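You operate a simulated robot arm through the tools that you are given. There is no shell and no other tool. Be economical: measure what you need, move in short steps, check, and stop when the job is done.

The job below is to be done with a simulated robot arm. You get a single attempt, and the scene is never put back.

Task
Switch the air from block 26 over to block 22.
Fine: shut off 26, vent it and shut its red-tipped handle; on 22 shut the red-tipped handle before the blue-tipped one opens.
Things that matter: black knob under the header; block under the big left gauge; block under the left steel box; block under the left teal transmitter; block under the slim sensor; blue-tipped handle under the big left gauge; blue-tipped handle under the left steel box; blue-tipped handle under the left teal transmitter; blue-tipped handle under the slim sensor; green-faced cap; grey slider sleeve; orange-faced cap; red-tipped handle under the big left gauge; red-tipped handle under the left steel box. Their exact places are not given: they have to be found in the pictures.

It is judged by the outcome, as a careful person would: the job done as asked, and still so three seconds after it is handed in. It fails if anything else is knocked over, pushed out of place, dropped, spilled or broken.

Robot
A 6-joint arm with a two-finger parallel gripper on a trunk, on a base that drives. Base frame: it is fixed to the floor where the robot stands at the start and does not move with it; the origin is under the middle of the robot, x ahead of it, y to its left, z up. Units: mm, rad, N and s.
Its first joint turns from -2.897 to 2.897 rad. Places, roughly: black knob under the header [1200, -300, 1100]; block under the big left gauge [1200, 0, 1400]; block under the left steel box [1200, -100, 1400]; block under the left teal transmitter [1300, -300, 1400]; block under the slim sensor [1200, -100, 1100]; blue-tipped handle under the big left gauge [1100, 0, 1400]; blue-tipped handle under the left steel box [1200, -100, 1400]; blue-tipped handle under the left teal transmitter [1200, -300, 1400]; blue-tipped handle under the slim sensor [1100, -100, 1100]; green-faced cap (3x3x3 cm) [1200, -100, 1300]; grey slider sleeve [1300, -400, 1100]; orange-faced cap (3x3x3 cm) [1100, 0, 1000]; red-tipped handle under the big left gauge [1100, 0, 1400]; red-tipped handle under the left steel box [1200, -200, 1400]; red-tipped handle under the left teal transmitter [1200, -400, 1400]; red-tipped handle under the slim sensor [1200, -100, 1100]. Payload 3.91 kg.
The tool frame sits at the grasp point between the pads (the TCP): z along the fingers, y along the line on which they close. The tips reach 30 mm beyond it. Largest opening 110 mm; finger width 20, thickness 10; the body of the gripper, 48 by 112 mm, starts 55 mm behind the TCP.
Orientation is told as [roll, pitch, yaw] about the base's x, y, z axes, in that order, counted from this pose: with the fingers straight down and closing along the base's y, the tool's x points along the base's -x, its y along +y and its z along -z.

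Tools
- The arm moves only by the tool play_rows. Its argument "steps" is a list of rows, each a list of 7 numbers: the turn, a rotation vector about the tool's x, y, z in rad, then the shift along the tool's x, y, z in mm, then the closure in counts, from 0 (fully open) to 255 (shut). In form: [[wx, wy, wz, tx, ty, tz, jaw], ...]. A call has 1 to 12 rows; each row is the pose to reach, as a shift and turn from the pose commanded when the call began, along the tool's axes at that moment. Rows are played at 5 a second. More than 50 mm and 0.15 rad between two rows, or a gripper value outside its range, and nothing of the call is played. A pose out of reach is approached as far as the arm can. The call stops where the force on the tool passes 40 N (or 10 N more than at its start, if that is more) or the arm is blocked; 0.2 s more then pass. Each finger travels about 153 mm/s and halts on what it meets, pressing with about 40 N; the grip force reading is that of the motor and also rises with nothing between the fingers. The clock runs only during rows and for 0.2 s after the last one: add rows that repeat a pose to give the fingers time. The reply holds the time, the measured pose of the TCP, the force on the tool along the base axes, the opening and the grip force, in the units named above and with some noise, with the torque about the TCP (base axes, N m) and any sound that the robot's microphone picked up.
- Cameras (640 x 400 px; columns grow to the right, rows downward): "scene" is now at [217.8, 207.7, 1389.2]; the picture's right is [-0.37, -0.93, 0.00], its down [-0.28, 0.11, -0.95] and it looks along [0.89, -0.35, -0.30] (base axes); focal length 278 px, centre (320, 200). "wrist" rides on the gripper at [72, 17, -103] in the tool frame; the picture's right is [-0.23, 0.97, 0.00], its down [-0.76, -0.18, -0.62] and it looks along [-0.61, -0.14, 0.78] (tool axes); focal length 222 px, centre (320, 200).
- camera(camera): a new picture of that camera. It takes no simulated time.
- drive_base(legs): drives the robot by 1 to 6 legs, each [ahead, turn to the left] in mm and rad, along the robot's own axes; the way and the turn of a leg run together, so that a leg with both is an arc; at most 1500 mm and 3.142 rad a leg. The arm and the cameras ride along, it lands a little off, and it stops where it bumps. It gives what a move gives.
- head_to(pan, tilt): turns the head with the scene camera to pan (to the left, within 2.094 rad either way) and tilt (down, from -0.506 to 1.204), counted from straight ahead of the robot. It gives what a move gives.
- probe_pixels(camera, pixels): for up to 12 pixels [column, row] of the newest picture of that camera ("zoom" is the newest enlarged one), the place [x, y, z] in the base frame of the surface seen there, good to about 3 mm, but the place of the scene camera against the robot may be out by one fixed shift of up to 18 mm in any direction. It takes no simulated time.
- inspect(camera, box): a new picture of the part [left, top, right, bottom] of that camera's present view, enlarged. It takes no simulated time.
- sign_off(): hands the job in; it is judged then, once.

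Go step by step. Measure first, check grasps and placings, and put right what went wrong. The budget is 80 turns and 68 pictures, counting those below and the enlarged ones. Unless the task says otherwise, let go and move clear before handing in, and close with one line.

The tools are called after "Request:" by a JSON object that holds its "op" and its "data". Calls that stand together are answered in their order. play_rows: Moves the arm, as the interface text tells. Its arguments: {"type":"object","properties":{"steps":{"type":"array","items":{"type":"array","items":{"type":"number"}}}},"required":["steps"]} The other tools are called the same way: drive_base (legs) drives the base; head_to (pan, tilt) turns the head that bears the scene camera; camera (camera) takes a picture; probe_pixels (camera, pixels) gives the place of the surface under pixels of a picture; inspect (camera, box) takes an enlarged picture of a part of a camera's view; sign_off () hands the job in.

At the start:

```text
time: 0.0
position: [640.7, 2.1, 1000.9]
ee_rot: [0.0, 0.001, -0.001]
wrist_force: [-0.5, 0.1, -0.1]
wrist_torque: [-0.02, 0.01, 0.01]
width: 109.8
grasp_force: 0.0
robot x, y, heading: [1.9, 0.8, -0.003]
head pan, tilt: [-0.377, 0.307]
```

scene: 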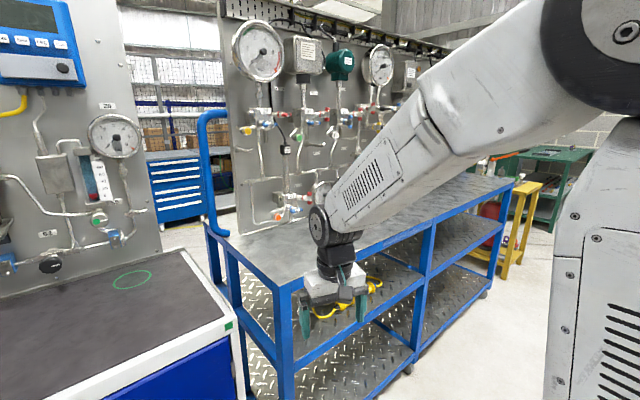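
wrist: 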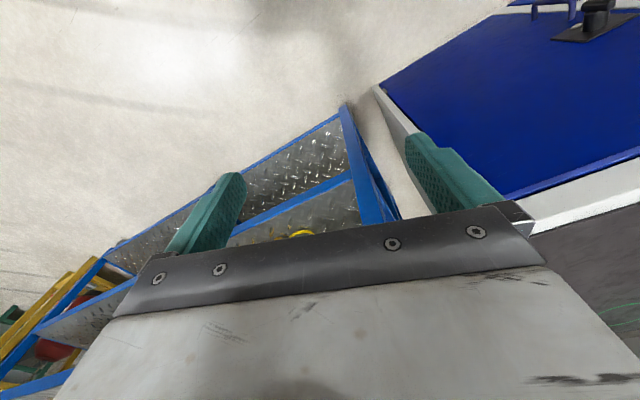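

The scene picture shows a panel with gauges at (258,50) and several valve blocks below; I will enlarge it to read the number plates.

Request:
{"op": "inspect", "data": {"camera": "scene", "box": [220, 10, 330, 130]}}

Request:
{"op": "inspect", "data": {"camera": "scene", "box": [310, 20, 440, 140]}}

Request:
{"op": "inspect", "data": {"camera": "scene", "box": [220, 120, 350, 240]}}

```text
3.33 times, centred on (275, 70) of scene
```

zoom: 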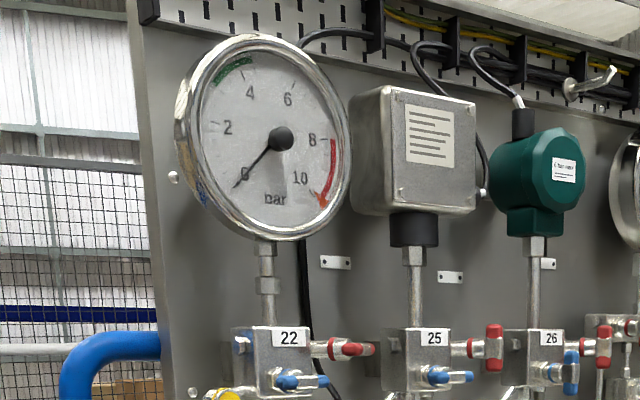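

```text
3.33 times, centred on (375, 80) of scene
```

zoom: 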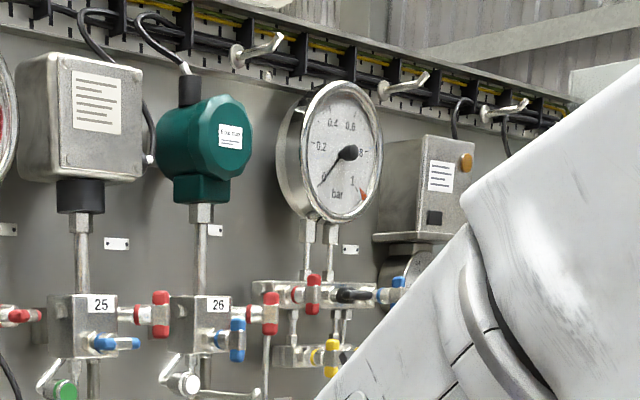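

```text
3.33 times, centred on (285, 180) of scene
```

zoom: 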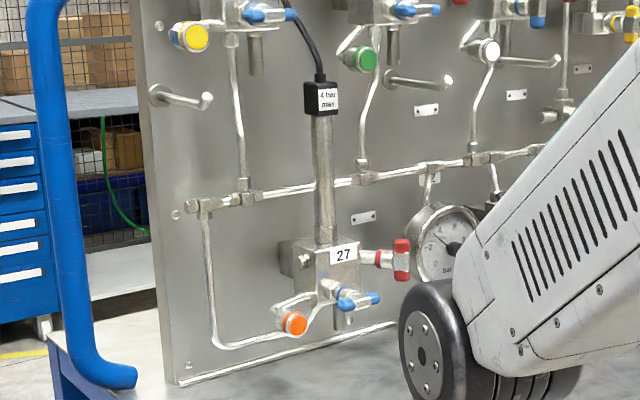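

Block 26 is under the teal transmitter (blue vertical, red vertical) and block 22 is under the big gauge (both handles appear horizontal). I'll probe their places.

Request:
{"op": "inspect", "data": {"camera": "scene", "box": [235, 95, 295, 145]}}

Request:
{"op": "probe_pixels", "data": {"camera": "zoom", "pixels": [[320, 200]]}}

Request:
{"op": "inspect", "data": {"camera": "scene", "box": [315, 95, 375, 145]}}

```text
8.00 times, centred on (265, 120) of scene
```

zoom: 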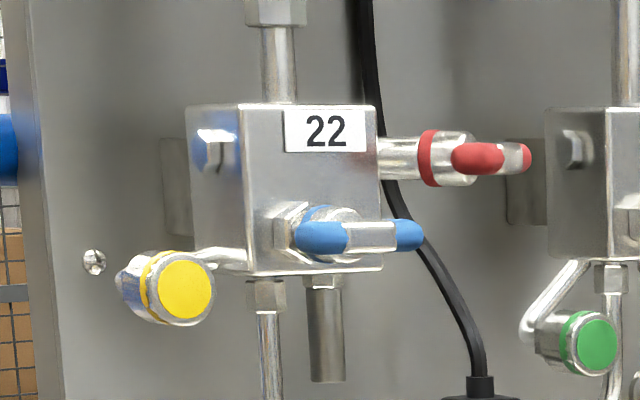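

```text
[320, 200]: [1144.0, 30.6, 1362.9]
```

```text
8.00 times, centred on (345, 120) of scene
```

zoom: 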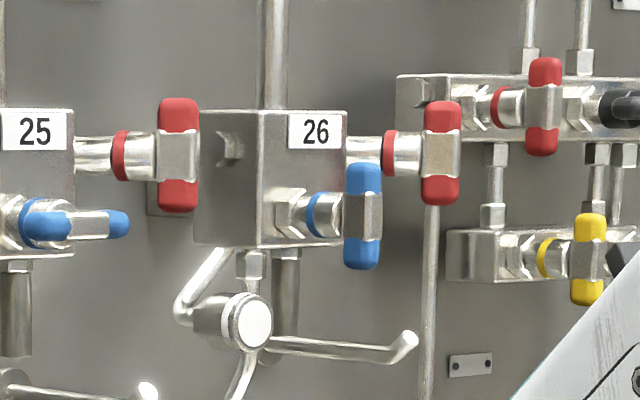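

Red bars turn about the panel's sideways axis; blue bars turn about the panel normal. Probe the panel orientation and the handles.

Request:
{"op": "probe_pixels", "data": {"camera": "zoom", "pixels": [[363, 175], [363, 215], [363, 258], [442, 110], [442, 155], [442, 195], [250, 320], [330, 160], [100, 300], [500, 310], [300, 210], [320, 215]]}}

Request:
{"op": "inspect", "data": {"camera": "scene", "box": [235, 95, 295, 145]}}

Request:
{"op": "probe_pixels", "data": {"camera": "zoom", "pixels": [[310, 238], [370, 235], [412, 236], [470, 158], [525, 158], [500, 158], [365, 180], [265, 180], [100, 200], [500, 330], [190, 290], [450, 310]]}}

```text
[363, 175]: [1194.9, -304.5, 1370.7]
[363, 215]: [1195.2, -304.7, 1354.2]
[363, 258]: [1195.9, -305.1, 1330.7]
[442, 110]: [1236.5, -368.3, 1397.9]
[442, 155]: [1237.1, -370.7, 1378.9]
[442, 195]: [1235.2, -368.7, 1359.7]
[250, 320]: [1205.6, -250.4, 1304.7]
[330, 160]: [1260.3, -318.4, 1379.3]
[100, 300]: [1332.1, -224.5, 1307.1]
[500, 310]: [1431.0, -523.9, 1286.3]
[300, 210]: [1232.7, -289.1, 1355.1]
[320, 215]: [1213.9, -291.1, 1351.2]
```

```text
8.00 times, centred on (265, 120) of scene
```

zoom: 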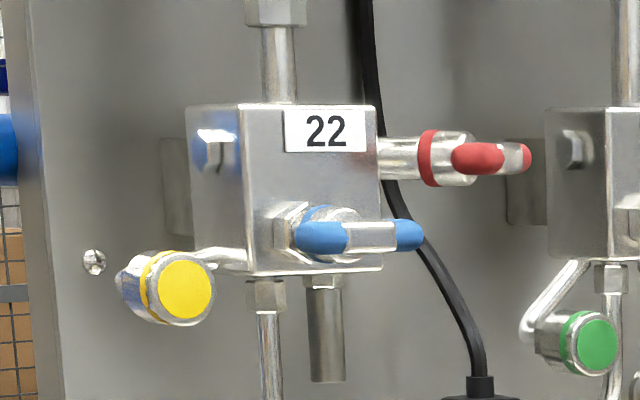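

```text
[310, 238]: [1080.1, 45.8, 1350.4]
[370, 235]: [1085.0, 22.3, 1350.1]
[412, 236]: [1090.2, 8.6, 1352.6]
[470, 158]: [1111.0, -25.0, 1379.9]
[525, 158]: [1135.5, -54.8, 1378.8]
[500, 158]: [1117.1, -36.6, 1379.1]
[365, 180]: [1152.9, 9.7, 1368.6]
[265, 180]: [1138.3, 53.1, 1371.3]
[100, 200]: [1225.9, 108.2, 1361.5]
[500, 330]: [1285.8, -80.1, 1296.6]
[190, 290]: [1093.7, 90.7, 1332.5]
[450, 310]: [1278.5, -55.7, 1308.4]
```

The panel's normal is about 18° left of base x (right direction (0.309,-0.951)), the front of the handles about 150 mm in front of the panel. I'll look downward to see the free floor.

Request:
{"op": "probe_pixels", "data": {"camera": "scene", "pixels": [[285, 290], [420, 235], [512, 185], [410, 368], [240, 330], [500, 330], [195, 330], [140, 395], [490, 298], [230, 240], [340, 385], [183, 250]]}}

Request:
{"op": "head_to", "data": {"pan": -0.2, "tilt": 0.9}}

Request:
{"op": "camera", "data": {"camera": "scene"}}

```text
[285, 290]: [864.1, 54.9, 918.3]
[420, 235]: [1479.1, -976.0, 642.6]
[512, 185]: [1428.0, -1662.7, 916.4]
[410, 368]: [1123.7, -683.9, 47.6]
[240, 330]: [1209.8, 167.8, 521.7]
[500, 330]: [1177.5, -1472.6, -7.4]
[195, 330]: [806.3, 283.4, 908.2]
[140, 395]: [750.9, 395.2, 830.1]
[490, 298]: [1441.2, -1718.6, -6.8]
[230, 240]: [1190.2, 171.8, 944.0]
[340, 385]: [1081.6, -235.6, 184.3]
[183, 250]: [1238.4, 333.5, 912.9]
```

```text
time: 1.0
position: [640.6, 2.5, 998.9]
ee_rot: [0.002, -0.001, -0.001]
wrist_force: [0.1, 0.4, 0.2]
wrist_torque: [-0.01, 0.0, -0.05]
width: 110.0
grasp_force: 0.1
robot x, y, heading: [2.3, 0.8, 0.0]
head pan, tilt: [-0.201, 0.901]
```

```text
59 pictures are left
```

scene: 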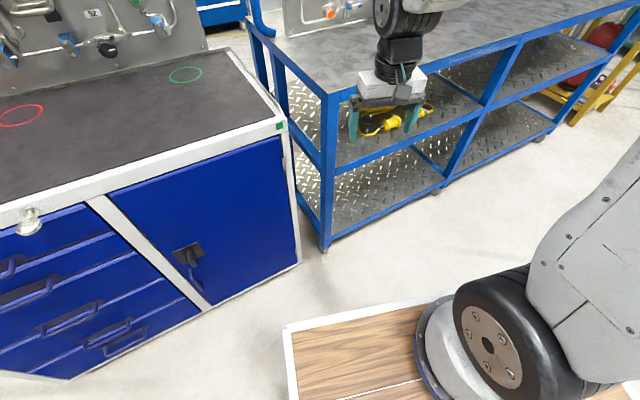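

The robot's trunk is the wooden box with the arm on top; the trolley corner is at (335,95). I'll probe the body's edges and free space.

Request:
{"op": "probe_pixels", "data": {"camera": "scene", "pixels": [[285, 330], [450, 296], [440, 340], [490, 345], [298, 262], [325, 248], [330, 97], [284, 118], [440, 190], [297, 395], [552, 125], [200, 310]]}}

```text
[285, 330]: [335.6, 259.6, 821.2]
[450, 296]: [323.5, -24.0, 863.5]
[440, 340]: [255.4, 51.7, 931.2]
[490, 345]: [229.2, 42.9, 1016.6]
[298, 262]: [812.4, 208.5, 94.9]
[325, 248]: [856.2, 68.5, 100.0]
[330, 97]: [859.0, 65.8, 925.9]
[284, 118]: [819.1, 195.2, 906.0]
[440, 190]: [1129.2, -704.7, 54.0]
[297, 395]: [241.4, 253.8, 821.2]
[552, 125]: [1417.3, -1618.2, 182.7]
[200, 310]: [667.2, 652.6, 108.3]
```

Trolley and cabinet fronts both lie on the plane d≈838 (along the panel normal), robot half width 260, front 336. I first raise the arm and turn the tool horizontal, before driving.

Request:
{"op": "play_rows", "data": {"steps": [[0, -0.14, 0, 5, 0, -30, 0], [0, -0.28, 0, 10, 0, -60, 0], [0, -0.42, 0, 15, 0, -90, 0], [0, -0.56, 0, 20, 0, -120, 0], [0, -0.7, 0, 25, 0, -150, 0], [0, -0.84, 0, 30, 0, -180, 0], [0, -0.98, 0, 35, 0, -210, 0], [0, -1.12, 0, 40, 0, -240, 0], [0, -1.26, 0, 45, 0, -270, 0], [0, -1.4, 0, 50, 0, -300, 0], [0, -1.54, 0, 50, 0, -330, 0], [0, -1.571, 0, 50, 0, -350, 0]]}}

```text
time: 3.6
position: [590.5, 2.4, 1349.6]
ee_rot: [2.375, -1.568, -2.375]
wrist_force: [0.1, 0.4, 0.6]
wrist_torque: [0.05, 0.03, 0.0]
width: 110.1
grasp_force: 0.1
robot x, y, heading: [0.3, 2.8, -0.0]
head pan, tilt: [-0.201, 0.901]
```

The tool is now horizontal at z 1350. Driving to stand about 750 mm in front of the handles, squarely facing the panel.

Request:
{"op": "drive_base", "data": {"legs": [[0, -0.748], [595, 0], [0, 1.062]]}}

Request:
{"op": "head_to", "data": {"pan": 0.0, "tilt": 0.1}}

Request:
{"op": "camera", "data": {"camera": "scene"}}

Request:
{"op": "camera", "data": {"camera": "wrist"}}

```text
time: 11.6
position: [1003.8, -219.0, 1349.7]
ee_rot: [2.1, -1.571, -1.784]
wrist_force: [-0.1, -0.2, -0.2]
wrist_torque: [0.01, 0.0, -0.01]
width: 110.0
grasp_force: 0.1
robot x, y, heading: [440.7, -404.0, 0.314]
head pan, tilt: [-0.201, 0.901]
```

```text
time: 12.7
position: [1004.4, -218.7, 1350.7]
ee_rot: [2.029, -1.571, -1.714]
wrist_force: [0.4, -0.4, 0.1]
wrist_torque: [0.05, 0.05, 0.01]
width: 109.8
grasp_force: 0.2
robot x, y, heading: [442.5, -403.0, 0.313]
head pan, tilt: [0.0, 0.099]
```

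```text
58 pictures are left
```

scene: 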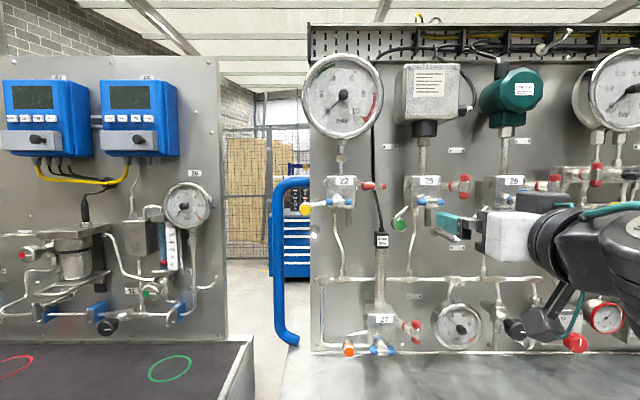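

```text
57 pictures are left
```

wrist: 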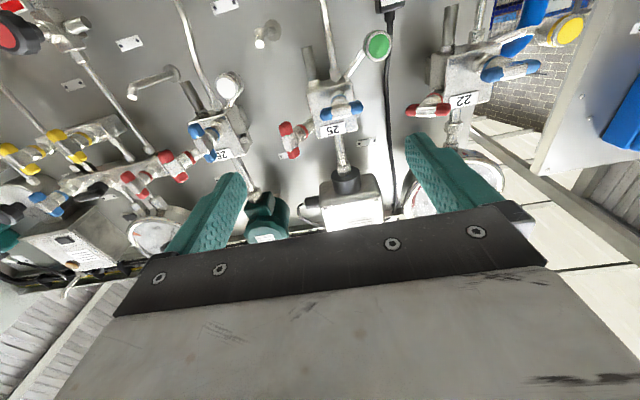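

Facing the panel now; the wrist camera sees both blocks (upside down): 26 at (215,135), 22 at (460,90). Zoom on each and probe with the wrist camera.

Request:
{"op": "inspect", "data": {"camera": "wrist", "box": [90, 90, 250, 190]}}

Request:
{"op": "probe_pixels", "data": {"camera": "zoom", "pixels": [[320, 200]]}}

Request:
{"op": "inspect", "data": {"camera": "wrist", "box": [390, 30, 550, 130]}}

Request:
{"op": "inspect", "data": {"camera": "scene", "box": [320, 160, 400, 210]}}

```text
4.00 times, centred on (170, 140) of wrist
```

zoom: 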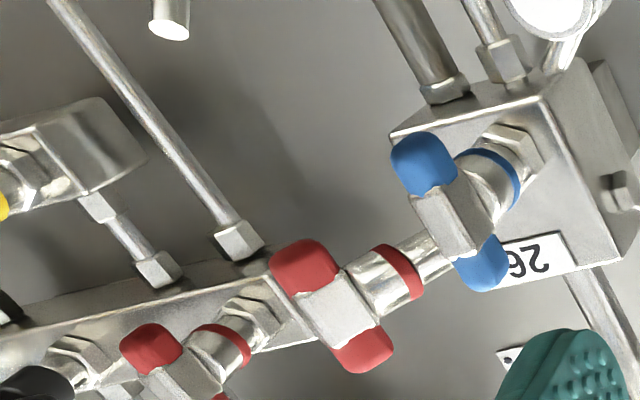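

```text
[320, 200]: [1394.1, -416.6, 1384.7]
```

```text
4.00 times, centred on (470, 80) of wrist
```

zoom: 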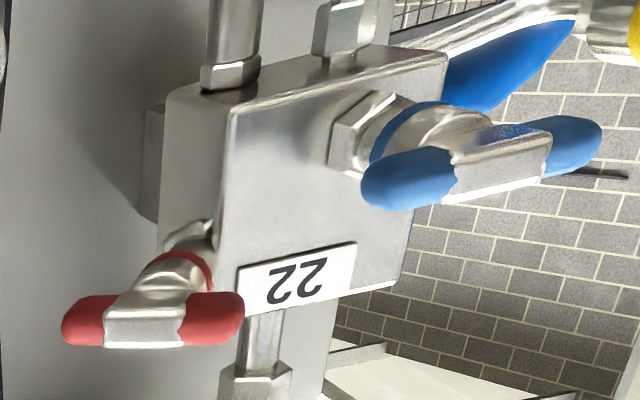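

```text
8.00 times, centred on (360, 185) of scene
```

zoom: 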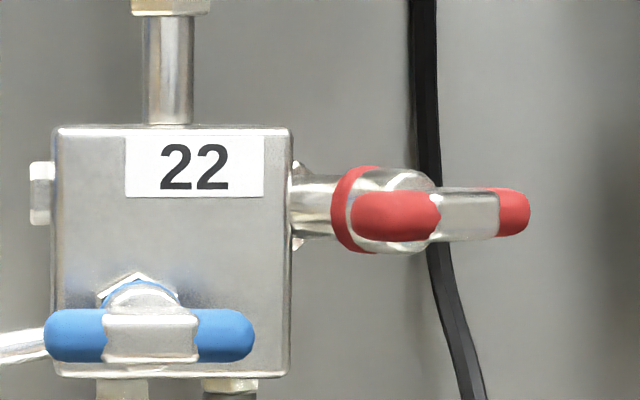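

The red stem comes out obliquely, and its bar is horizontal but slanted. Probe detailed points on both from wrist zooms.

Request:
{"op": "inspect", "data": {"camera": "wrist", "box": [390, 30, 550, 130]}}

Request:
{"op": "probe_pixels", "data": {"camera": "zoom", "pixels": [[75, 320], [150, 320], [150, 343], [225, 315], [170, 280], [375, 190], [410, 175], [500, 165], [590, 140], [310, 220], [440, 125], [310, 280]]}}

Request:
{"op": "inspect", "data": {"camera": "wrist", "box": [90, 90, 250, 190]}}

Request:
{"op": "probe_pixels", "data": {"camera": "zoom", "pixels": [[305, 265], [330, 310], [365, 348], [385, 280], [420, 165], [450, 220], [485, 262], [495, 180], [575, 200], [150, 345], [545, 15], [320, 285]]}}

```text
4.00 times, centred on (470, 80) of wrist
```

zoom: 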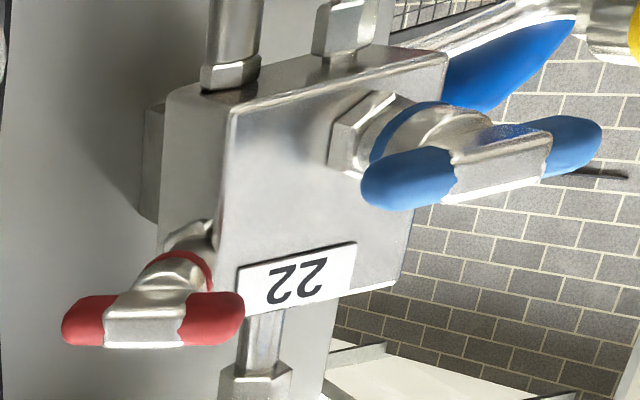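

```text
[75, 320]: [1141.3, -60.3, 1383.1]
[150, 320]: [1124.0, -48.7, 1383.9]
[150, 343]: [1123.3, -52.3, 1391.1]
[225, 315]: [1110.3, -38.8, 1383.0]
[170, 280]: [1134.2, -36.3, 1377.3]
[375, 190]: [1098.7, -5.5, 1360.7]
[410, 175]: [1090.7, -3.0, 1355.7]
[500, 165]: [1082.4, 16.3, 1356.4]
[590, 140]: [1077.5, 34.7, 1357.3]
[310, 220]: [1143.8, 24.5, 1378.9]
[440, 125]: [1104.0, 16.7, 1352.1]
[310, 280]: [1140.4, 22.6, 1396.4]
```

```text
4.00 times, centred on (170, 140) of wrist
```

zoom: 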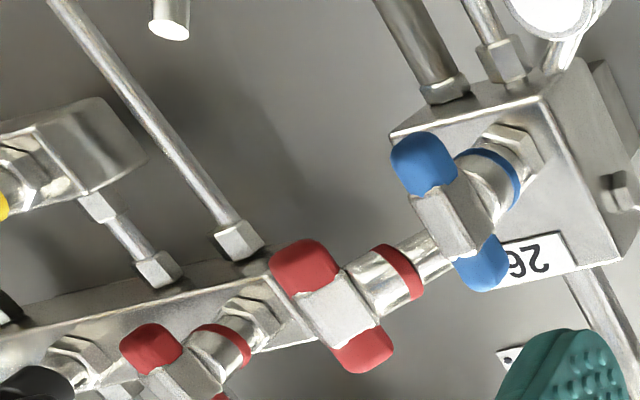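

```text
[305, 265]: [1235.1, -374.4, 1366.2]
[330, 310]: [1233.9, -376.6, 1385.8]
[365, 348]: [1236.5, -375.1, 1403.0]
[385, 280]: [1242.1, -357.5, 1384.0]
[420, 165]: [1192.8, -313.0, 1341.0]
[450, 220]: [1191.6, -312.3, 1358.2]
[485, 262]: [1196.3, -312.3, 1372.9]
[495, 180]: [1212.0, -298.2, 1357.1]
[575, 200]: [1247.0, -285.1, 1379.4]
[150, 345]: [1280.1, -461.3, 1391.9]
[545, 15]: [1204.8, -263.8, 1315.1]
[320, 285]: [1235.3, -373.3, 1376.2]
```

Coordinates (d into panel, s right): blue 26 at d≈1037, s≈665, z≈1358; red 26 d≈1057, s≈739, z≈1385 with stem slanted ~37° to the right; blue 22 s≈319, red 22 s≈394. I move the jaw in front of 26's blue bar, half closed.

Request:
{"op": "play_rows", "data": {"steps": [[0, 0, 0, -2, -37, 0, 60], [0, 0, 0, -4, -74, 0, 139], [0, 0, 0, -6, -111, 20, 139], [0, 0, 0, -7, -146.6, 45, 139], [0, 0, 0, -7, -146.6, 85, 139], [0, 0, 0, -7, -146.6, 85, 139]]}}

Request:
{"op": "camera", "data": {"camera": "wrist"}}

```text
time: 14.1
position: [1130.2, -331.5, 1357.2]
ee_rot: [-3.074, -1.568, -2.897]
wrist_force: [-0.4, 0.1, 0.4]
wrist_torque: [0.0, 0.02, -0.01]
width: 50.1
grasp_force: 0.1
out of reach, approached as far as the arm can: row 1, 2
robot x, y, heading: [443.0, -404.7, 0.31]
head pan, tilt: [0.0, 0.099]
```

```text
51 pictures are left
```

wrist: 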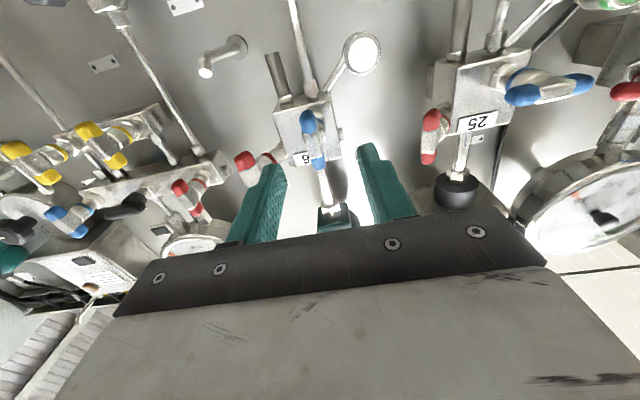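

The blue bar at (312,140) sits between the finger tips. I'll measure it precisely at this range.

Request:
{"op": "inspect", "data": {"camera": "wrist", "box": [270, 90, 366, 150]}}

Request:
{"op": "probe_pixels", "data": {"camera": "wrist", "pixels": [[308, 116], [312, 125], [313, 138], [314, 150], [317, 162], [323, 140], [300, 122], [305, 138]]}}

```text
6.67 times, centred on (318, 120) of wrist
```

zoom: 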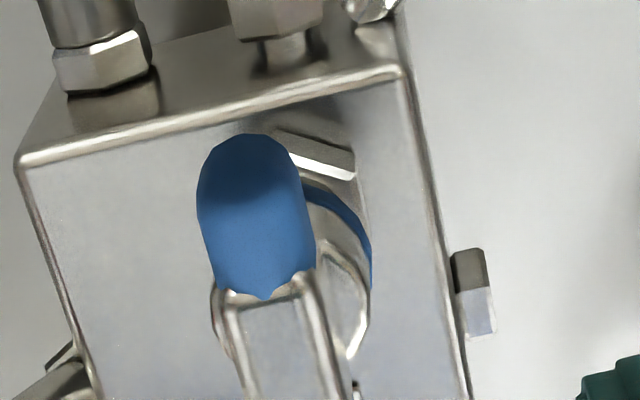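

```text
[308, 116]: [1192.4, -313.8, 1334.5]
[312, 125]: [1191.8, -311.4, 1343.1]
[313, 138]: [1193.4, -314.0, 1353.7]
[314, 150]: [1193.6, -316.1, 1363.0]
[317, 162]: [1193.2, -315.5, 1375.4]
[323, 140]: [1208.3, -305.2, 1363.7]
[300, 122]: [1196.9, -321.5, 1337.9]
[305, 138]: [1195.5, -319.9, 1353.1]
```

The bar's centre is d 1037.5, s 667, z 1356. Advance 50 mm so that tips pass its face by ~15 mm, then close gently.

Request:
{"op": "play_rows", "data": {"steps": [[0, 0, 0, 1, -2.7, 25, 139], [0, 0, 0, 1, -2.7, 50, 139], [0, 0, 0, 1, -2.7, 50, 200], [0, 0, 0, 1, -2.7, 50, 235], [0, 0, 0, 1, -2.7, 50, 235]]}}

Request:
{"op": "camera", "data": {"camera": "wrist"}}

```text
time: 15.3
position: [1178.7, -320.2, 1355.5]
ee_rot: [1.888, -1.569, -1.575]
wrist_force: [5.8, -15.2, 4.0]
wrist_torque: [0.0, -0.01, -0.26]
width: 17.3
grasp_force: 8.3
robot x, y, heading: [445.6, -404.7, 0.309]
head pan, tilt: [0.0, 0.099]
```

```text
49 pictures are left
```

wrist: 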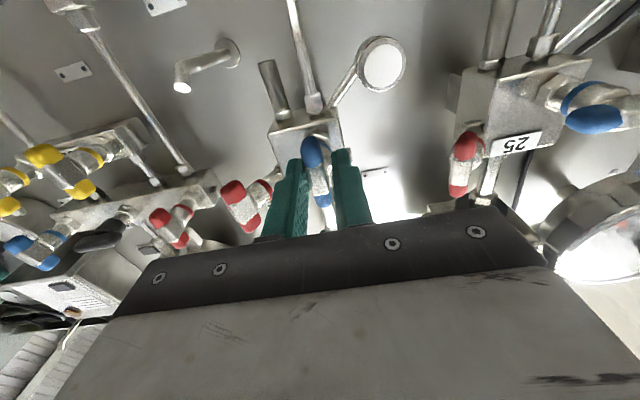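

Grasped at 17.3 mm. Small clockwise twist first as a test (ty −2 to relieve the side force).

Request:
{"op": "play_rows", "data": {"steps": [[0, 0, 0, 0, -2, 0, 255], [0, 0, 0.1, 0, -2, 0, 255], [0, 0, 0.2, 0, -2, 0, 255], [0, 0, 0.3, 0, -2, 0, 255]]}}

```text
time: 16.3
position: [1179.6, -321.2, 1355.1]
ee_rot: [1.572, -1.269, -1.256]
wrist_force: [15.3, -8.8, 9.1]
wrist_torque: [-0.1, 0.24, -0.1]
width: 12.0
grasp_force: 45.2
robot x, y, heading: [444.1, -404.5, 0.315]
head pan, tilt: [0.0, 0.099]
```

The opening dropped to 12 mm; check whether the bar turned or slipped.

Request:
{"op": "inspect", "data": {"camera": "wrist", "box": [240, 110, 400, 210]}}

Request:
{"op": "camera", "data": {"camera": "scene"}}

```text
4.00 times, centred on (320, 160) of wrist
```

zoom: 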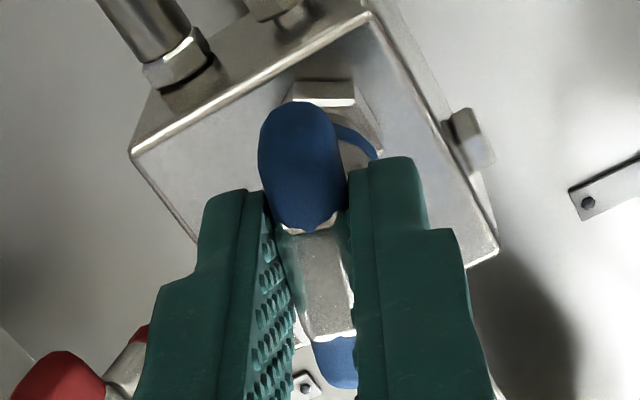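

```text
47 pictures are left
```

scene: 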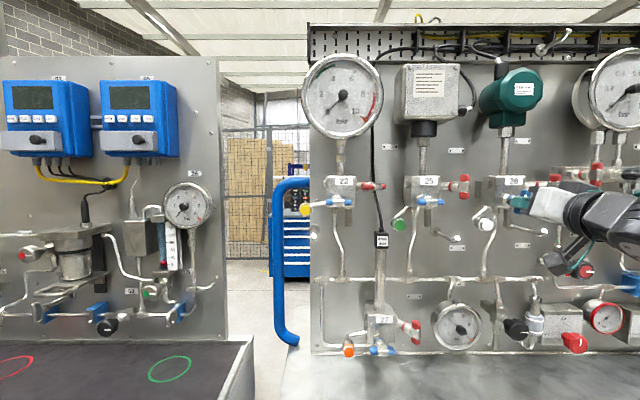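

The bar has turned with the fingers (about 18° against the block edge). Continue clockwise to the quarter turn.

Request:
{"op": "play_rows", "data": {"steps": [[0, 0, 0.14, 0, 0, -1, 255], [0, 0, 0.28, 0, 0, -1, 255], [0, 0, 0.42, 0, 0, -1, 255], [0, 0, 0.56, 0, 0, -1, 255], [0, 0, 0.7, 0, 0, -1, 255], [0, 0, 0.84, 0, 0, -1, 255], [0, 0, 0.98, 0, 0, -1, 255], [0, 0, 1.12, 0, 0, -1, 255], [0, 0, 1.25, 0, 0, -1, 255], [0, 0, 1.28, 0, 0, -1, 255]]}}

Request:
{"op": "inspect", "data": {"camera": "wrist", "box": [240, 110, 400, 210]}}

```text
time: 17.3
position: [1179.0, -318.8, 1356.6]
ee_rot: [1.575, -0.779, -1.256]
wrist_force: [13.4, 3.4, 0.5]
wrist_torque: [-0.04, -0.03, -0.48]
width: 11.9
grasp_force: 45.5
robot x, y, heading: [443.4, -402.1, 0.321]
head pan, tilt: [0.0, 0.099]
stopped in row 4: the force on the tool passed its limit at 42 N (the readings are from after the stop); the commanded pose is now the measured one
```

```text
4.00 times, centred on (320, 160) of wrist
```

zoom: 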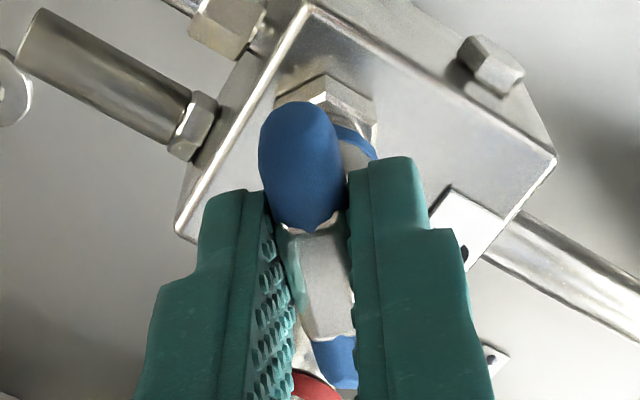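

The bar turned to ~45° and the force limit tripped from side load; residual load is small now, so continue in smaller steps.

Request:
{"op": "play_rows", "data": {"steps": [[0, 0, 0.07, 0, 0, 0, 255], [0, 0, 0.14, 0, 0, 0, 255], [0, 0, 0.21, 0, 0, 0, 255], [0, 0, 0.28, 0, 0, 0, 255]]}}

```text
time: 18.3
position: [1178.6, -319.6, 1356.6]
ee_rot: [1.574, -0.498, -1.252]
wrist_force: [21.0, 11.2, 9.3]
wrist_torque: [-0.11, -0.04, -0.5]
width: 11.7
grasp_force: 45.0
robot x, y, heading: [441.0, -403.6, 0.318]
head pan, tilt: [0.0, 0.099]
```

Continues turning; a ~23 N pull along the panel normal, so ease inwards 1 mm while turning on.

Request:
{"op": "play_rows", "data": {"steps": [[0, 0, 0.07, 0, 0, 1.0, 255], [0, 0, 0.14, 0, 0, 1.0, 255], [0, 0, 0.21, 0, 0, 1.0, 255], [0, 0, 0.28, 0, 0, 1.0, 255]]}}

```text
time: 19.3
position: [1178.7, -317.5, 1358.5]
ee_rot: [1.577, -0.218, -1.253]
wrist_force: [12.2, 12.7, 22.3]
wrist_torque: [-0.09, -0.14, -0.7]
width: 11.7
grasp_force: 45.0
robot x, y, heading: [442.7, -399.4, 0.316]
head pan, tilt: [0.0, 0.099]
```

About 0.22 rad left; upward load of 22 N, so follow it up 2 mm (tool y now points up) while finishing the turn.

Request:
{"op": "play_rows", "data": {"steps": [[0, 0, 0.05, 0, 1, 0, 255], [0, 0, 0.11, 0, 2, 0, 255], [0, 0, 0.17, 0, 2, 0, 255], [0, 0, 0.23, 0, 2, 0, 255]]}}

Request:
{"op": "inspect", "data": {"camera": "wrist", "box": [200, 85, 440, 235]}}

```text
time: 20.3
position: [1178.2, -318.9, 1358.8]
ee_rot: [1.575, 0.011, -1.251]
wrist_force: [15.7, 11.9, 20.7]
wrist_torque: [-1.06, -0.25, -0.06]
width: 12.0
grasp_force: 44.7
robot x, y, heading: [442.4, -399.0, 0.315]
head pan, tilt: [0.0, 0.099]
```

```text
2.67 times, centred on (320, 160) of wrist
```

zoom: 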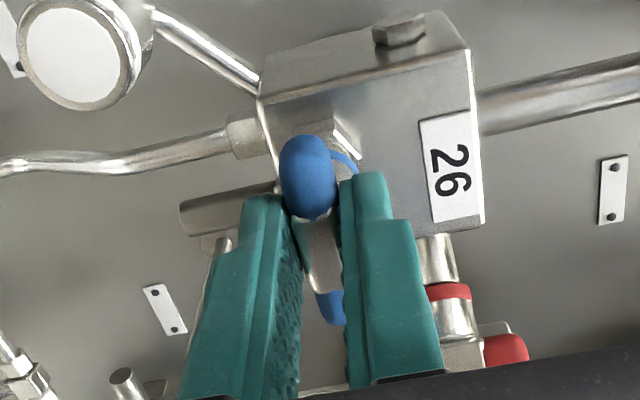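

Torque rises at 90° – the stop – and the bar is now horizontal. Release, back off, and roll back.

Request:
{"op": "play_rows", "data": {"steps": [[0, 0, 0, 0, 0, 0, 200], [0, 0, 0, 0, 0, 0, 150], [0, 0, 0, 0, 0, -30, 150], [0, 0, 0, 0, 0, -60, 150], [0, 0, -0.14, 0, 0, -80, 150], [0, 0, -0.28, 0, 0, -80, 150], [0, 0, -0.42, 0, 0, -80, 150], [0, 0, -0.56, 0, 0, -80, 150], [0, 0, -0.7, 0, 0, -80, 150], [0, 0, -0.84, 0, 0, -80, 150], [0, 0, -0.98, 0, 0, -80, 150], [0, 0, -1.12, 0, 0, -80, 150]]}}

Request:
{"op": "play_rows", "data": {"steps": [[0, 0, -0.14, 0, 0, 0, 150], [0, 0, -0.28, 0, 0, 0, 150], [0, 0, -0.42, 0, 0, 0, 150], [0, 0, -0.46, 0, 0, 0, 150]]}}

Request:
{"op": "camera", "data": {"camera": "wrist"}}

```text
time: 22.9
position: [1103.0, -343.7, 1357.9]
ee_rot: [1.577, -1.113, -1.257]
wrist_force: [0.9, -0.6, 0.6]
wrist_torque: [-0.02, -0.03, 0.01]
width: 45.5
grasp_force: 0.1
robot x, y, heading: [444.1, -402.4, 0.316]
head pan, tilt: [0.0, 0.099]
```

```text
time: 23.9
position: [1102.2, -343.6, 1358.6]
ee_rot: [3.107, -1.568, -2.786]
wrist_force: [0.3, 0.1, 0.0]
wrist_torque: [0.0, 0.02, 0.01]
width: 45.4
grasp_force: 0.1
robot x, y, heading: [449.0, -401.6, 0.313]
head pan, tilt: [0.0, 0.099]
```

```text
44 pictures are left
```

wrist: 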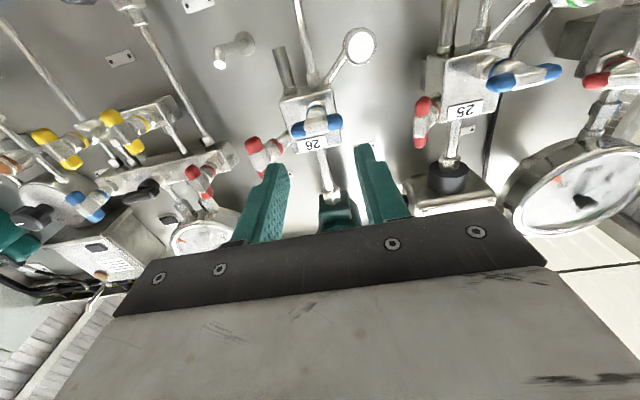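

26's blue bar is now horizontal like 25's. Next swing the tool ~37° to line up with the red stem of 26, at a standoff, and look.

Request:
{"op": "play_rows", "data": {"steps": [[-0.13, 0, 0, -5, -24, 0, 150], [-0.26, 0, 0, -11, -48, 10, 150], [-0.39, 0, 0, -16, -72, 20, 150], [-0.52, 0, 0, -21, -96, 38, 150], [-0.65, 0, 0, -26.4, -117.4, 55.5, 150], [-0.65, 0, 0, -26.4, -117.4, 55.5, 150]]}}

Request:
{"op": "camera", "data": {"camera": "wrist"}}

Request:
{"op": "inspect", "data": {"camera": "wrist", "box": [256, 80, 384, 160]}}

```text
time: 25.3
position: [1193.6, -438.6, 1385.3]
ee_rot: [-3.013, -1.567, -2.299]
wrist_force: [-0.3, 0.3, -0.1]
wrist_torque: [0.02, 0.0, 0.0]
width: 45.3
grasp_force: 0.0
robot x, y, heading: [443.3, -405.4, 0.31]
head pan, tilt: [0.0, 0.099]
```

```text
43 pictures are left
```

wrist: 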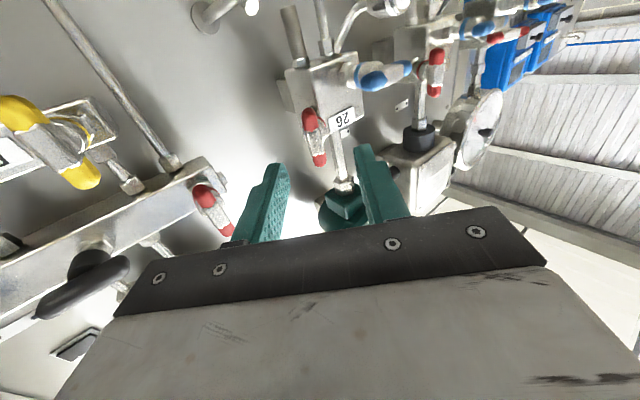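

```text
5.00 times, centred on (320, 120) of wrist
```

zoom: 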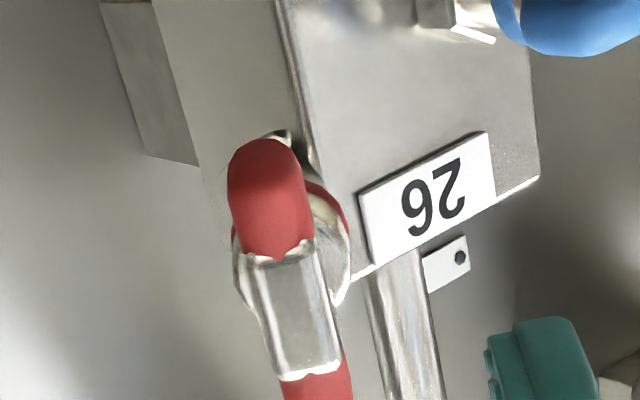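

The view along the red stem matches the blue one, so the angle is good. Probe the red bar.

Request:
{"op": "probe_pixels", "data": {"camera": "zoom", "pixels": [[265, 150], [270, 180], [275, 230], [290, 310], [270, 310], [310, 310], [315, 385], [240, 200], [295, 195], [345, 240]]}}

Request:
{"op": "probe_pixels", "data": {"camera": "wrist", "pixels": [[320, 162], [314, 143], [202, 195], [228, 230], [220, 222], [120, 265]]}}

```text
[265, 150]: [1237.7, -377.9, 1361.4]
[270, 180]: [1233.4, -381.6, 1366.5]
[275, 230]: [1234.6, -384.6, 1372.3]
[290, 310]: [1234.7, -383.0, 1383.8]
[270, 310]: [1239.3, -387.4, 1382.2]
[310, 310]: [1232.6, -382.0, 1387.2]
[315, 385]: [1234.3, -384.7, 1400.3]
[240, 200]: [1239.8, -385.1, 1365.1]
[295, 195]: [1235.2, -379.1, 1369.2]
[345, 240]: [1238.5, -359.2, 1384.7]
```

```text
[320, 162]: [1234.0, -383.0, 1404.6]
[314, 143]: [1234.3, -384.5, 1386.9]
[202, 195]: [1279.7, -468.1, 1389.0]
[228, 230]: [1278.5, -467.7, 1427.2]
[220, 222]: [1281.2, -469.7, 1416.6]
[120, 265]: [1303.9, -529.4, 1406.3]
```

Bar centre (1235,-384,1384): 3 mm right of the tool line, 68 mm ahead. Advance 53 mm and close.

Request:
{"op": "play_rows", "data": {"steps": [[0, 0, 0, 1, -3, 27, 150], [0, 0, 0, 1, -3, 53, 150], [0, 0, 0, 1, -3, 53, 200], [0, 0, 0, 1, -3, 53, 240], [0, 0, 0, 1, -3, 53, 255], [0, 0, 0, 1, -3, 53, 255]]}}

Request:
{"op": "inspect", "data": {"camera": "wrist", "box": [200, 85, 440, 235]}}

```text
time: 26.7
position: [1226.8, -397.8, 1385.4]
ee_rot: [-3.098, -1.565, -2.222]
wrist_force: [27.3, -8.5, 11.8]
wrist_torque: [0.39, -0.25, -1.34]
width: 12.1
grasp_force: 44.9
robot x, y, heading: [447.1, -405.2, 0.319]
head pan, tilt: [0.0, 0.099]
```

```text
2.67 times, centred on (320, 160) of wrist
```

zoom: 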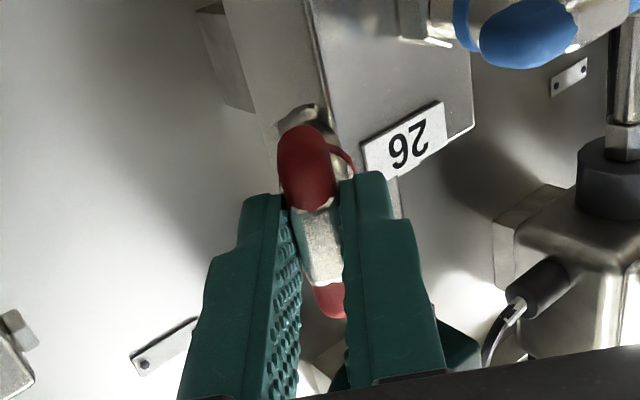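

Gripped at 12 mm; side force 27 N to the right, so yield 2 mm that way and start opening counter-clockwise.

Request:
{"op": "play_rows", "data": {"steps": [[0, 0, 0, -0.7, -2, 0, 255], [0, 0, -0.07, -0.7, -2, 0, 255], [0, 0, -0.14, -0.7, -2, 0, 255], [0, 0, -0.21, -0.7, -2, 0, 255]]}}

```text
time: 27.7
position: [1227.8, -398.0, 1384.6]
ee_rot: [-1.59, -1.358, 2.558]
wrist_force: [21.7, -8.1, 12.0]
wrist_torque: [-0.35, 0.47, -1.37]
width: 12.4
grasp_force: 45.1
robot x, y, heading: [442.8, -403.9, 0.318]
head pan, tilt: [0.0, 0.099]
```

The torque along the stem is low (≈0.2 N m). Continue a bit and check visually that the bar follows.

Request:
{"op": "play_rows", "data": {"steps": [[0, 0, -0.07, 0, -1, 0, 255], [0, 0, -0.14, 0, -1, 0, 255], [0, 0, -0.21, 0, -1, 0, 255], [0, 0, -0.28, 0, -1, 0, 255]]}}

Request:
{"op": "inspect", "data": {"camera": "wrist", "box": [200, 85, 440, 235]}}

```text
time: 28.7
position: [1227.5, -399.5, 1385.5]
ee_rot: [-1.578, -1.08, 2.546]
wrist_force: [19.2, -8.4, 13.1]
wrist_torque: [-0.17, 0.26, -1.58]
width: 12.0
grasp_force: 45.4
robot x, y, heading: [447.9, -402.6, 0.315]
head pan, tilt: [0.0, 0.099]
```

```text
2.67 times, centred on (320, 160) of wrist
```

zoom: 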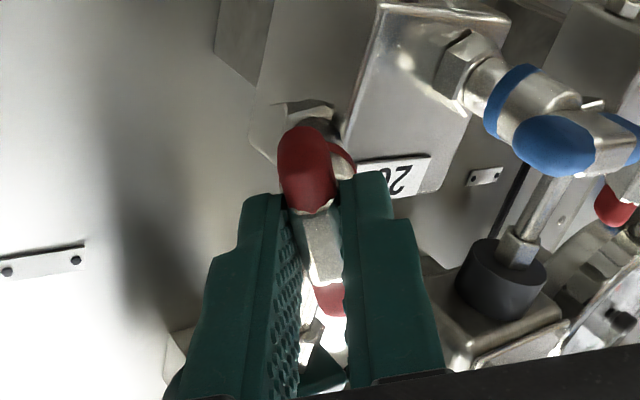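

The bar follows. Continue the opening turn.

Request:
{"op": "play_rows", "data": {"steps": [[0, 0, -0.08, 0, 0, 0, 255], [0, 0, -0.16, 0, 0, 0, 255], [0, 0, -0.24, 0, 0, 0, 255], [0, 0, -0.32, 0, 0, 0, 255], [0, 0, -0.4, 0, 0, 0, 255], [0, 0, -0.48, 0, 0, 0, 255]]}}

```text
time: 30.0
position: [1227.5, -398.9, 1385.0]
ee_rot: [-1.579, -0.662, 2.54]
wrist_force: [5.7, -3.2, -1.3]
wrist_torque: [0.88, -0.61, -0.07]
width: 11.7
grasp_force: 44.6
robot x, y, heading: [443.0, -404.6, 0.32]
head pan, tilt: [0.0, 0.099]
stopped in row 6: the force on the tool passed its limit at 41 N (the readings are from after the stop); the commanded pose is now the measured one
```

Request:
{"op": "play_rows", "data": {"steps": [[0, 0, -0.07, 0, 0, 0, 255], [0, 0, -0.14, 0, 0, 0, 255], [0, 0, -0.21, 0, 0, 0, 255], [0, 0, -0.28, 0, 0, 0, 255]]}}

```text
time: 31.0
position: [1228.8, -400.2, 1386.1]
ee_rot: [-1.578, -0.381, 2.538]
wrist_force: [17.8, -6.2, 9.4]
wrist_torque: [0.33, -0.1, -1.66]
width: 11.9
grasp_force: 44.2
robot x, y, heading: [445.4, -405.0, 0.312]
head pan, tilt: [0.0, 0.099]
```

Still moving fine; 0.38 rad remain. Yield slightly to the right (tool +x) and finish.

Request:
{"op": "play_rows", "data": {"steps": [[0, 0, -0.07, 1, 0, 0, 255], [0, 0, -0.14, 1.5, 0, 0, 255], [0, 0, -0.21, 1.5, 0, 0, 255], [0, 0, -0.28, 1.5, 0, 0, 255], [0, 0, -0.34, 1.5, 0, 0, 255], [0, 0, -0.39, 1.5, 0, 0, 255]]}}

Request:
{"op": "inspect", "data": {"camera": "wrist", "box": [200, 85, 440, 235]}}

Request:
{"op": "inspect", "data": {"camera": "scene", "box": [460, 40, 620, 220]}}

```text
time: 32.6
position: [1228.2, -400.2, 1386.3]
ee_rot: [-1.578, 0.009, 2.537]
wrist_force: [-0.6, -1.8, 4.0]
wrist_torque: [0.14, 0.95, 0.25]
width: 11.9
grasp_force: 45.1
robot x, y, heading: [446.4, -401.7, 0.316]
head pan, tilt: [0.0, 0.099]
stopped in row 6: the force on the tool passed its limit at 40 N (the readings are from after the stop); the commanded pose is now the measured one
```

```text
2.67 times, centred on (320, 160) of wrist
```

zoom: 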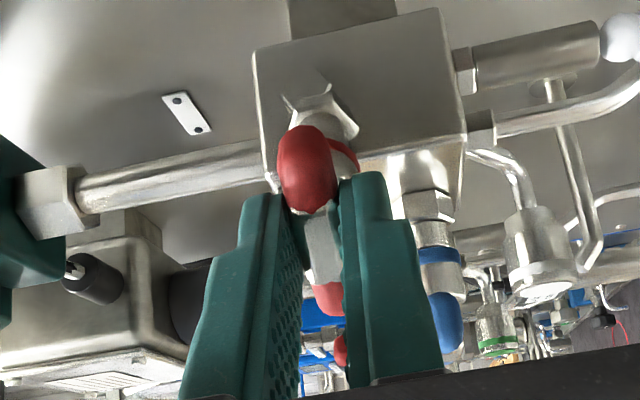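

```text
2.22 times, centred on (540, 130) of scene
```

zoom: 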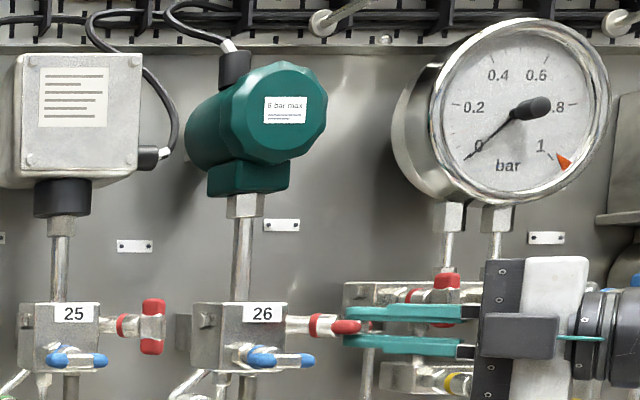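

The red bar of 26 is at its open stop (90°). Wait 2 s to vent, listening.

Request:
{"op": "play_rows", "data": {"steps": [[0, 0, 0, 0, 0, 0, 255], [0, 0, 0, 0, 0, 0, 255], [0, 0, 0, 0, 0, 0, 255], [0, 0, 0, 0, 0, 0, 255], [0, 0, 0, 0, 0, 0, 255], [0, 0, 0, 0, 0, 0, 255], [0, 0, 0, 0, 0, 0, 255], [0, 0, 0, 0, 0, 0, 255], [0, 0, 0, 0, 0, 0, 255], [0, 0, 0, 0, 0, 0, 255]]}}

Request:
{"op": "play_rows", "data": {"steps": [[0, 0, 0.07, 0, 0, 0, 255], [0, 0, 0.14, 0, 0, 0, 255], [0, 0, 0.21, 0, 0, 0, 255], [0, 0, 0.28, 0, 0, 0, 255], [0, 0, 0.35, 0, 0, 0, 255]]}}

```text
time: 34.8
position: [1228.9, -399.4, 1386.3]
ee_rot: [-1.579, 0.01, 2.538]
wrist_force: [-0.5, -2.1, 4.6]
wrist_torque: [0.18, 0.96, -0.24]
width: 12.0
grasp_force: 45.3
robot x, y, heading: [446.7, -404.7, 0.318]
head pan, tilt: [0.0, 0.099]
```

```text
time: 36.0
position: [1228.9, -399.2, 1385.9]
ee_rot: [-1.578, -0.343, 2.542]
wrist_force: [-5.3, -2.6, -5.6]
wrist_torque: [0.34, -0.33, 0.16]
width: 11.9
grasp_force: 44.7
robot x, y, heading: [444.7, -405.3, 0.317]
head pan, tilt: [0.0, 0.099]
```

No hiss and loads are low. Continue shutting the red handle.

Request:
{"op": "play_rows", "data": {"steps": [[0, 0, 0.08, 0, 0, 0, 255], [0, 0, 0.16, 0, 0, 0, 255], [0, 0, 0.24, 0, 0, 0, 255], [0, 0, 0.32, 0, 0, 0, 255], [0, 0, 0.4, 0, 0, 0, 255], [0, 0, 0.48, 0, 0, 0, 255], [0, 0, 0.56, 0, 0, 0, 255], [0, 0, 0.64, 0, 0, 0, 255]]}}

Request:
{"op": "play_rows", "data": {"steps": [[0, 0, 0.08, 0, 0, 0, 255], [0, 0, 0.16, 0, 0, 0, 255], [0, 0, 0.24, 0, 0, 0, 255], [0, 0, 0.32, 0, 0, 0, 255]]}}

```text
time: 37.4
position: [1228.2, -397.7, 1385.3]
ee_rot: [-1.579, -0.797, 2.546]
wrist_force: [-4.2, 0.9, 0.0]
wrist_torque: [0.09, -0.11, -0.74]
width: 12.1
grasp_force: 44.9
robot x, y, heading: [442.6, -401.5, 0.315]
head pan, tilt: [0.0, 0.099]
stopped in row 6: the force on the tool passed its limit at 41 N (the readings are from after the stop); the commanded pose is now the measured one
```

```text
time: 38.4
position: [1228.0, -397.6, 1384.1]
ee_rot: [-1.582, -1.119, 2.55]
wrist_force: [-12.1, 2.9, -11.1]
wrist_torque: [0.81, -0.77, 0.14]
width: 12.3
grasp_force: 44.9
robot x, y, heading: [443.9, -404.9, 0.319]
head pan, tilt: [0.0, 0.099]
```

0.45 rad left; finish in small steps.

Request:
{"op": "play_rows", "data": {"steps": [[0, 0, 0.08, 0.5, 0.5, 0, 255], [0, 0, 0.16, 1, 1, 0, 255], [0, 0, 0.24, 1, 1, 0, 255], [0, 0, 0.32, 1, 1, 0, 255], [0, 0, 0.4, 1, 1, 0, 255], [0, 0, 0.46, 1, 1, 0, 255]]}}

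Request:
{"op": "inspect", "data": {"camera": "scene", "box": [460, 40, 620, 220]}}

```text
time: 39.8
position: [1227.4, -398.1, 1385.0]
ee_rot: [2.447, -1.564, -1.48]
wrist_force: [-17.1, 4.8, -4.2]
wrist_torque: [0.17, -1.17, -0.23]
width: 12.5
grasp_force: 44.3
robot x, y, heading: [442.2, -404.9, 0.317]
head pan, tilt: [0.0, 0.099]
```

```text
2.22 times, centred on (540, 130) of scene
```

zoom: 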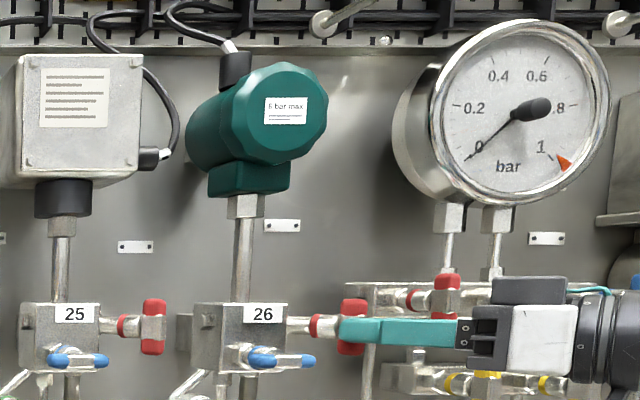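

Red 26 is vertical again with the shut stop felt (≈−0.9 N m). Release, back off.

Request:
{"op": "play_rows", "data": {"steps": [[0, 0, 0, 0, 0, 0, 200], [0, 0, 0, 0, 0, 0, 150], [0, 0, 0, 0, 0, -35, 150], [0, 0, 0, 0, 0, -70, 150], [0, 0, 0, 0, 0, -100, 150], [0, 0, 0, 0, 0, -100, 150]]}}

Request:
{"op": "camera", "data": {"camera": "wrist"}}

```text
time: 41.2
position: [1170.7, -481.4, 1382.2]
ee_rot: [2.432, -1.565, -1.463]
wrist_force: [0.1, 0.5, 0.2]
wrist_torque: [0.03, -0.01, -0.04]
width: 45.5
grasp_force: 0.0
robot x, y, heading: [444.8, -403.2, 0.316]
head pan, tilt: [0.0, 0.099]
```

```text
36 pictures are left
```

wrist: 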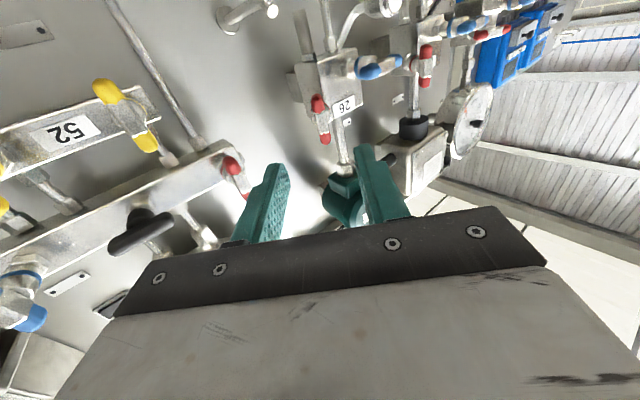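

Red 26 vertical, blue 26 horizontal. Move across to red 22, rolling the jaw to close vertically on its horizontal bar.

Request:
{"op": "play_rows", "data": {"steps": [[0, 0, -0.143, 0, 25.6, 21.0, 150], [0, 0, -0.286, 0, 51.2, 42.5, 150], [0, 0, -0.429, 0, 76.8, 64, 150], [0, 0, -0.571, 0, 102.4, 86, 150], [0, 0, -0.714, 0, 128, 108, 150], [0, 0, -0.857, 0, 153.6, 130, 150], [0, 0, -1.0, 0, 179.2, 152, 150], [0, 0, -1.143, 0, 205, 174, 150], [0, 0, -1.286, 0, 231, 196, 150], [0, 0, -1.429, -1, 257, 218, 150], [0, 0, -1.571, -2, 281.9, 239.9, 150], [0, 0, -1.571, -2, 281.9, 239.9, 150]]}}

Request:
{"op": "camera", "data": {"camera": "wrist"}}

Request:
{"op": "inspect", "data": {"camera": "wrist", "box": [256, 80, 384, 160]}}

Request:
{"op": "probe_pixels", "data": {"camera": "wrist", "pixels": [[320, 120], [320, 130], [320, 140], [310, 130], [330, 130]]}}

```text
time: 43.8
position: [1074.1, -123.4, 1387.4]
ee_rot: [-1.576, -0.005, 2.538]
wrist_force: [0.3, -0.7, 0.4]
wrist_torque: [-0.01, 0.04, -0.02]
width: 45.2
grasp_force: 0.1
robot x, y, heading: [446.4, -406.5, 0.309]
head pan, tilt: [0.0, 0.099]
```

```text
35 pictures are left
```

wrist: 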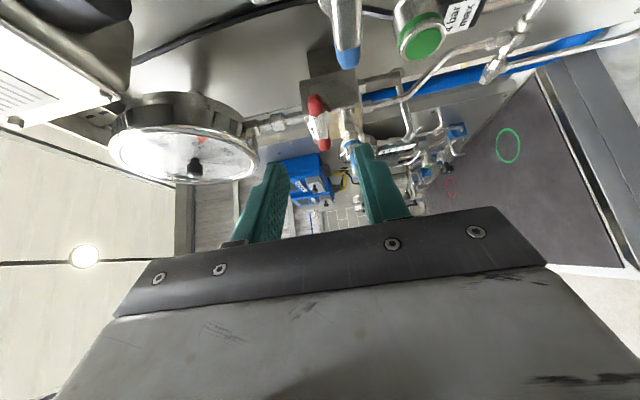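

```text
5.00 times, centred on (320, 120) of wrist
```

zoom: 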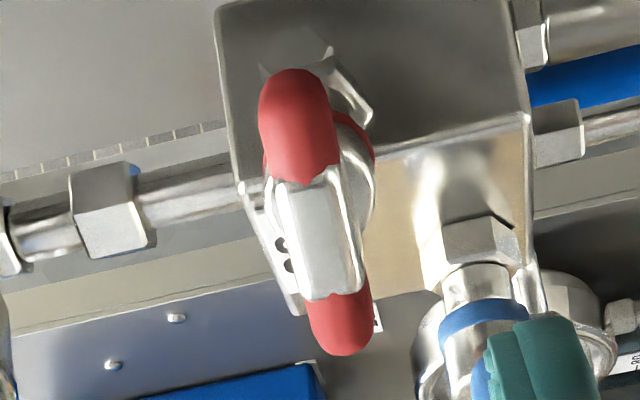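

```text
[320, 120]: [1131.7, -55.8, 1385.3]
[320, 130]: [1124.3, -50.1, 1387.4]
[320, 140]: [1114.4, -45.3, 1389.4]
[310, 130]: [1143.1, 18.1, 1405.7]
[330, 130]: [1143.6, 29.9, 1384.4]
```

The bar is aligned with the jaw. Probe its centre in the zoomed image.

Request:
{"op": "probe_pixels", "data": {"camera": "zoom", "pixels": [[290, 80], [300, 130], [320, 240], [305, 240], [335, 240], [300, 200], [335, 280], [345, 340], [275, 130], [325, 130]]}}

```text
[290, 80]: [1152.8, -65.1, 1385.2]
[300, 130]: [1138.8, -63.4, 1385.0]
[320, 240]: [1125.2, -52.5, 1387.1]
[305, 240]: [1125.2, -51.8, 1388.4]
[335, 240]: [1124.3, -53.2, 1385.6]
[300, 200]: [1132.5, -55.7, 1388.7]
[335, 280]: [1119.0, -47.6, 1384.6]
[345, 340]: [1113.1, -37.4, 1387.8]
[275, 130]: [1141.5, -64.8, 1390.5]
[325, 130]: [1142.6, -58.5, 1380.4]
```

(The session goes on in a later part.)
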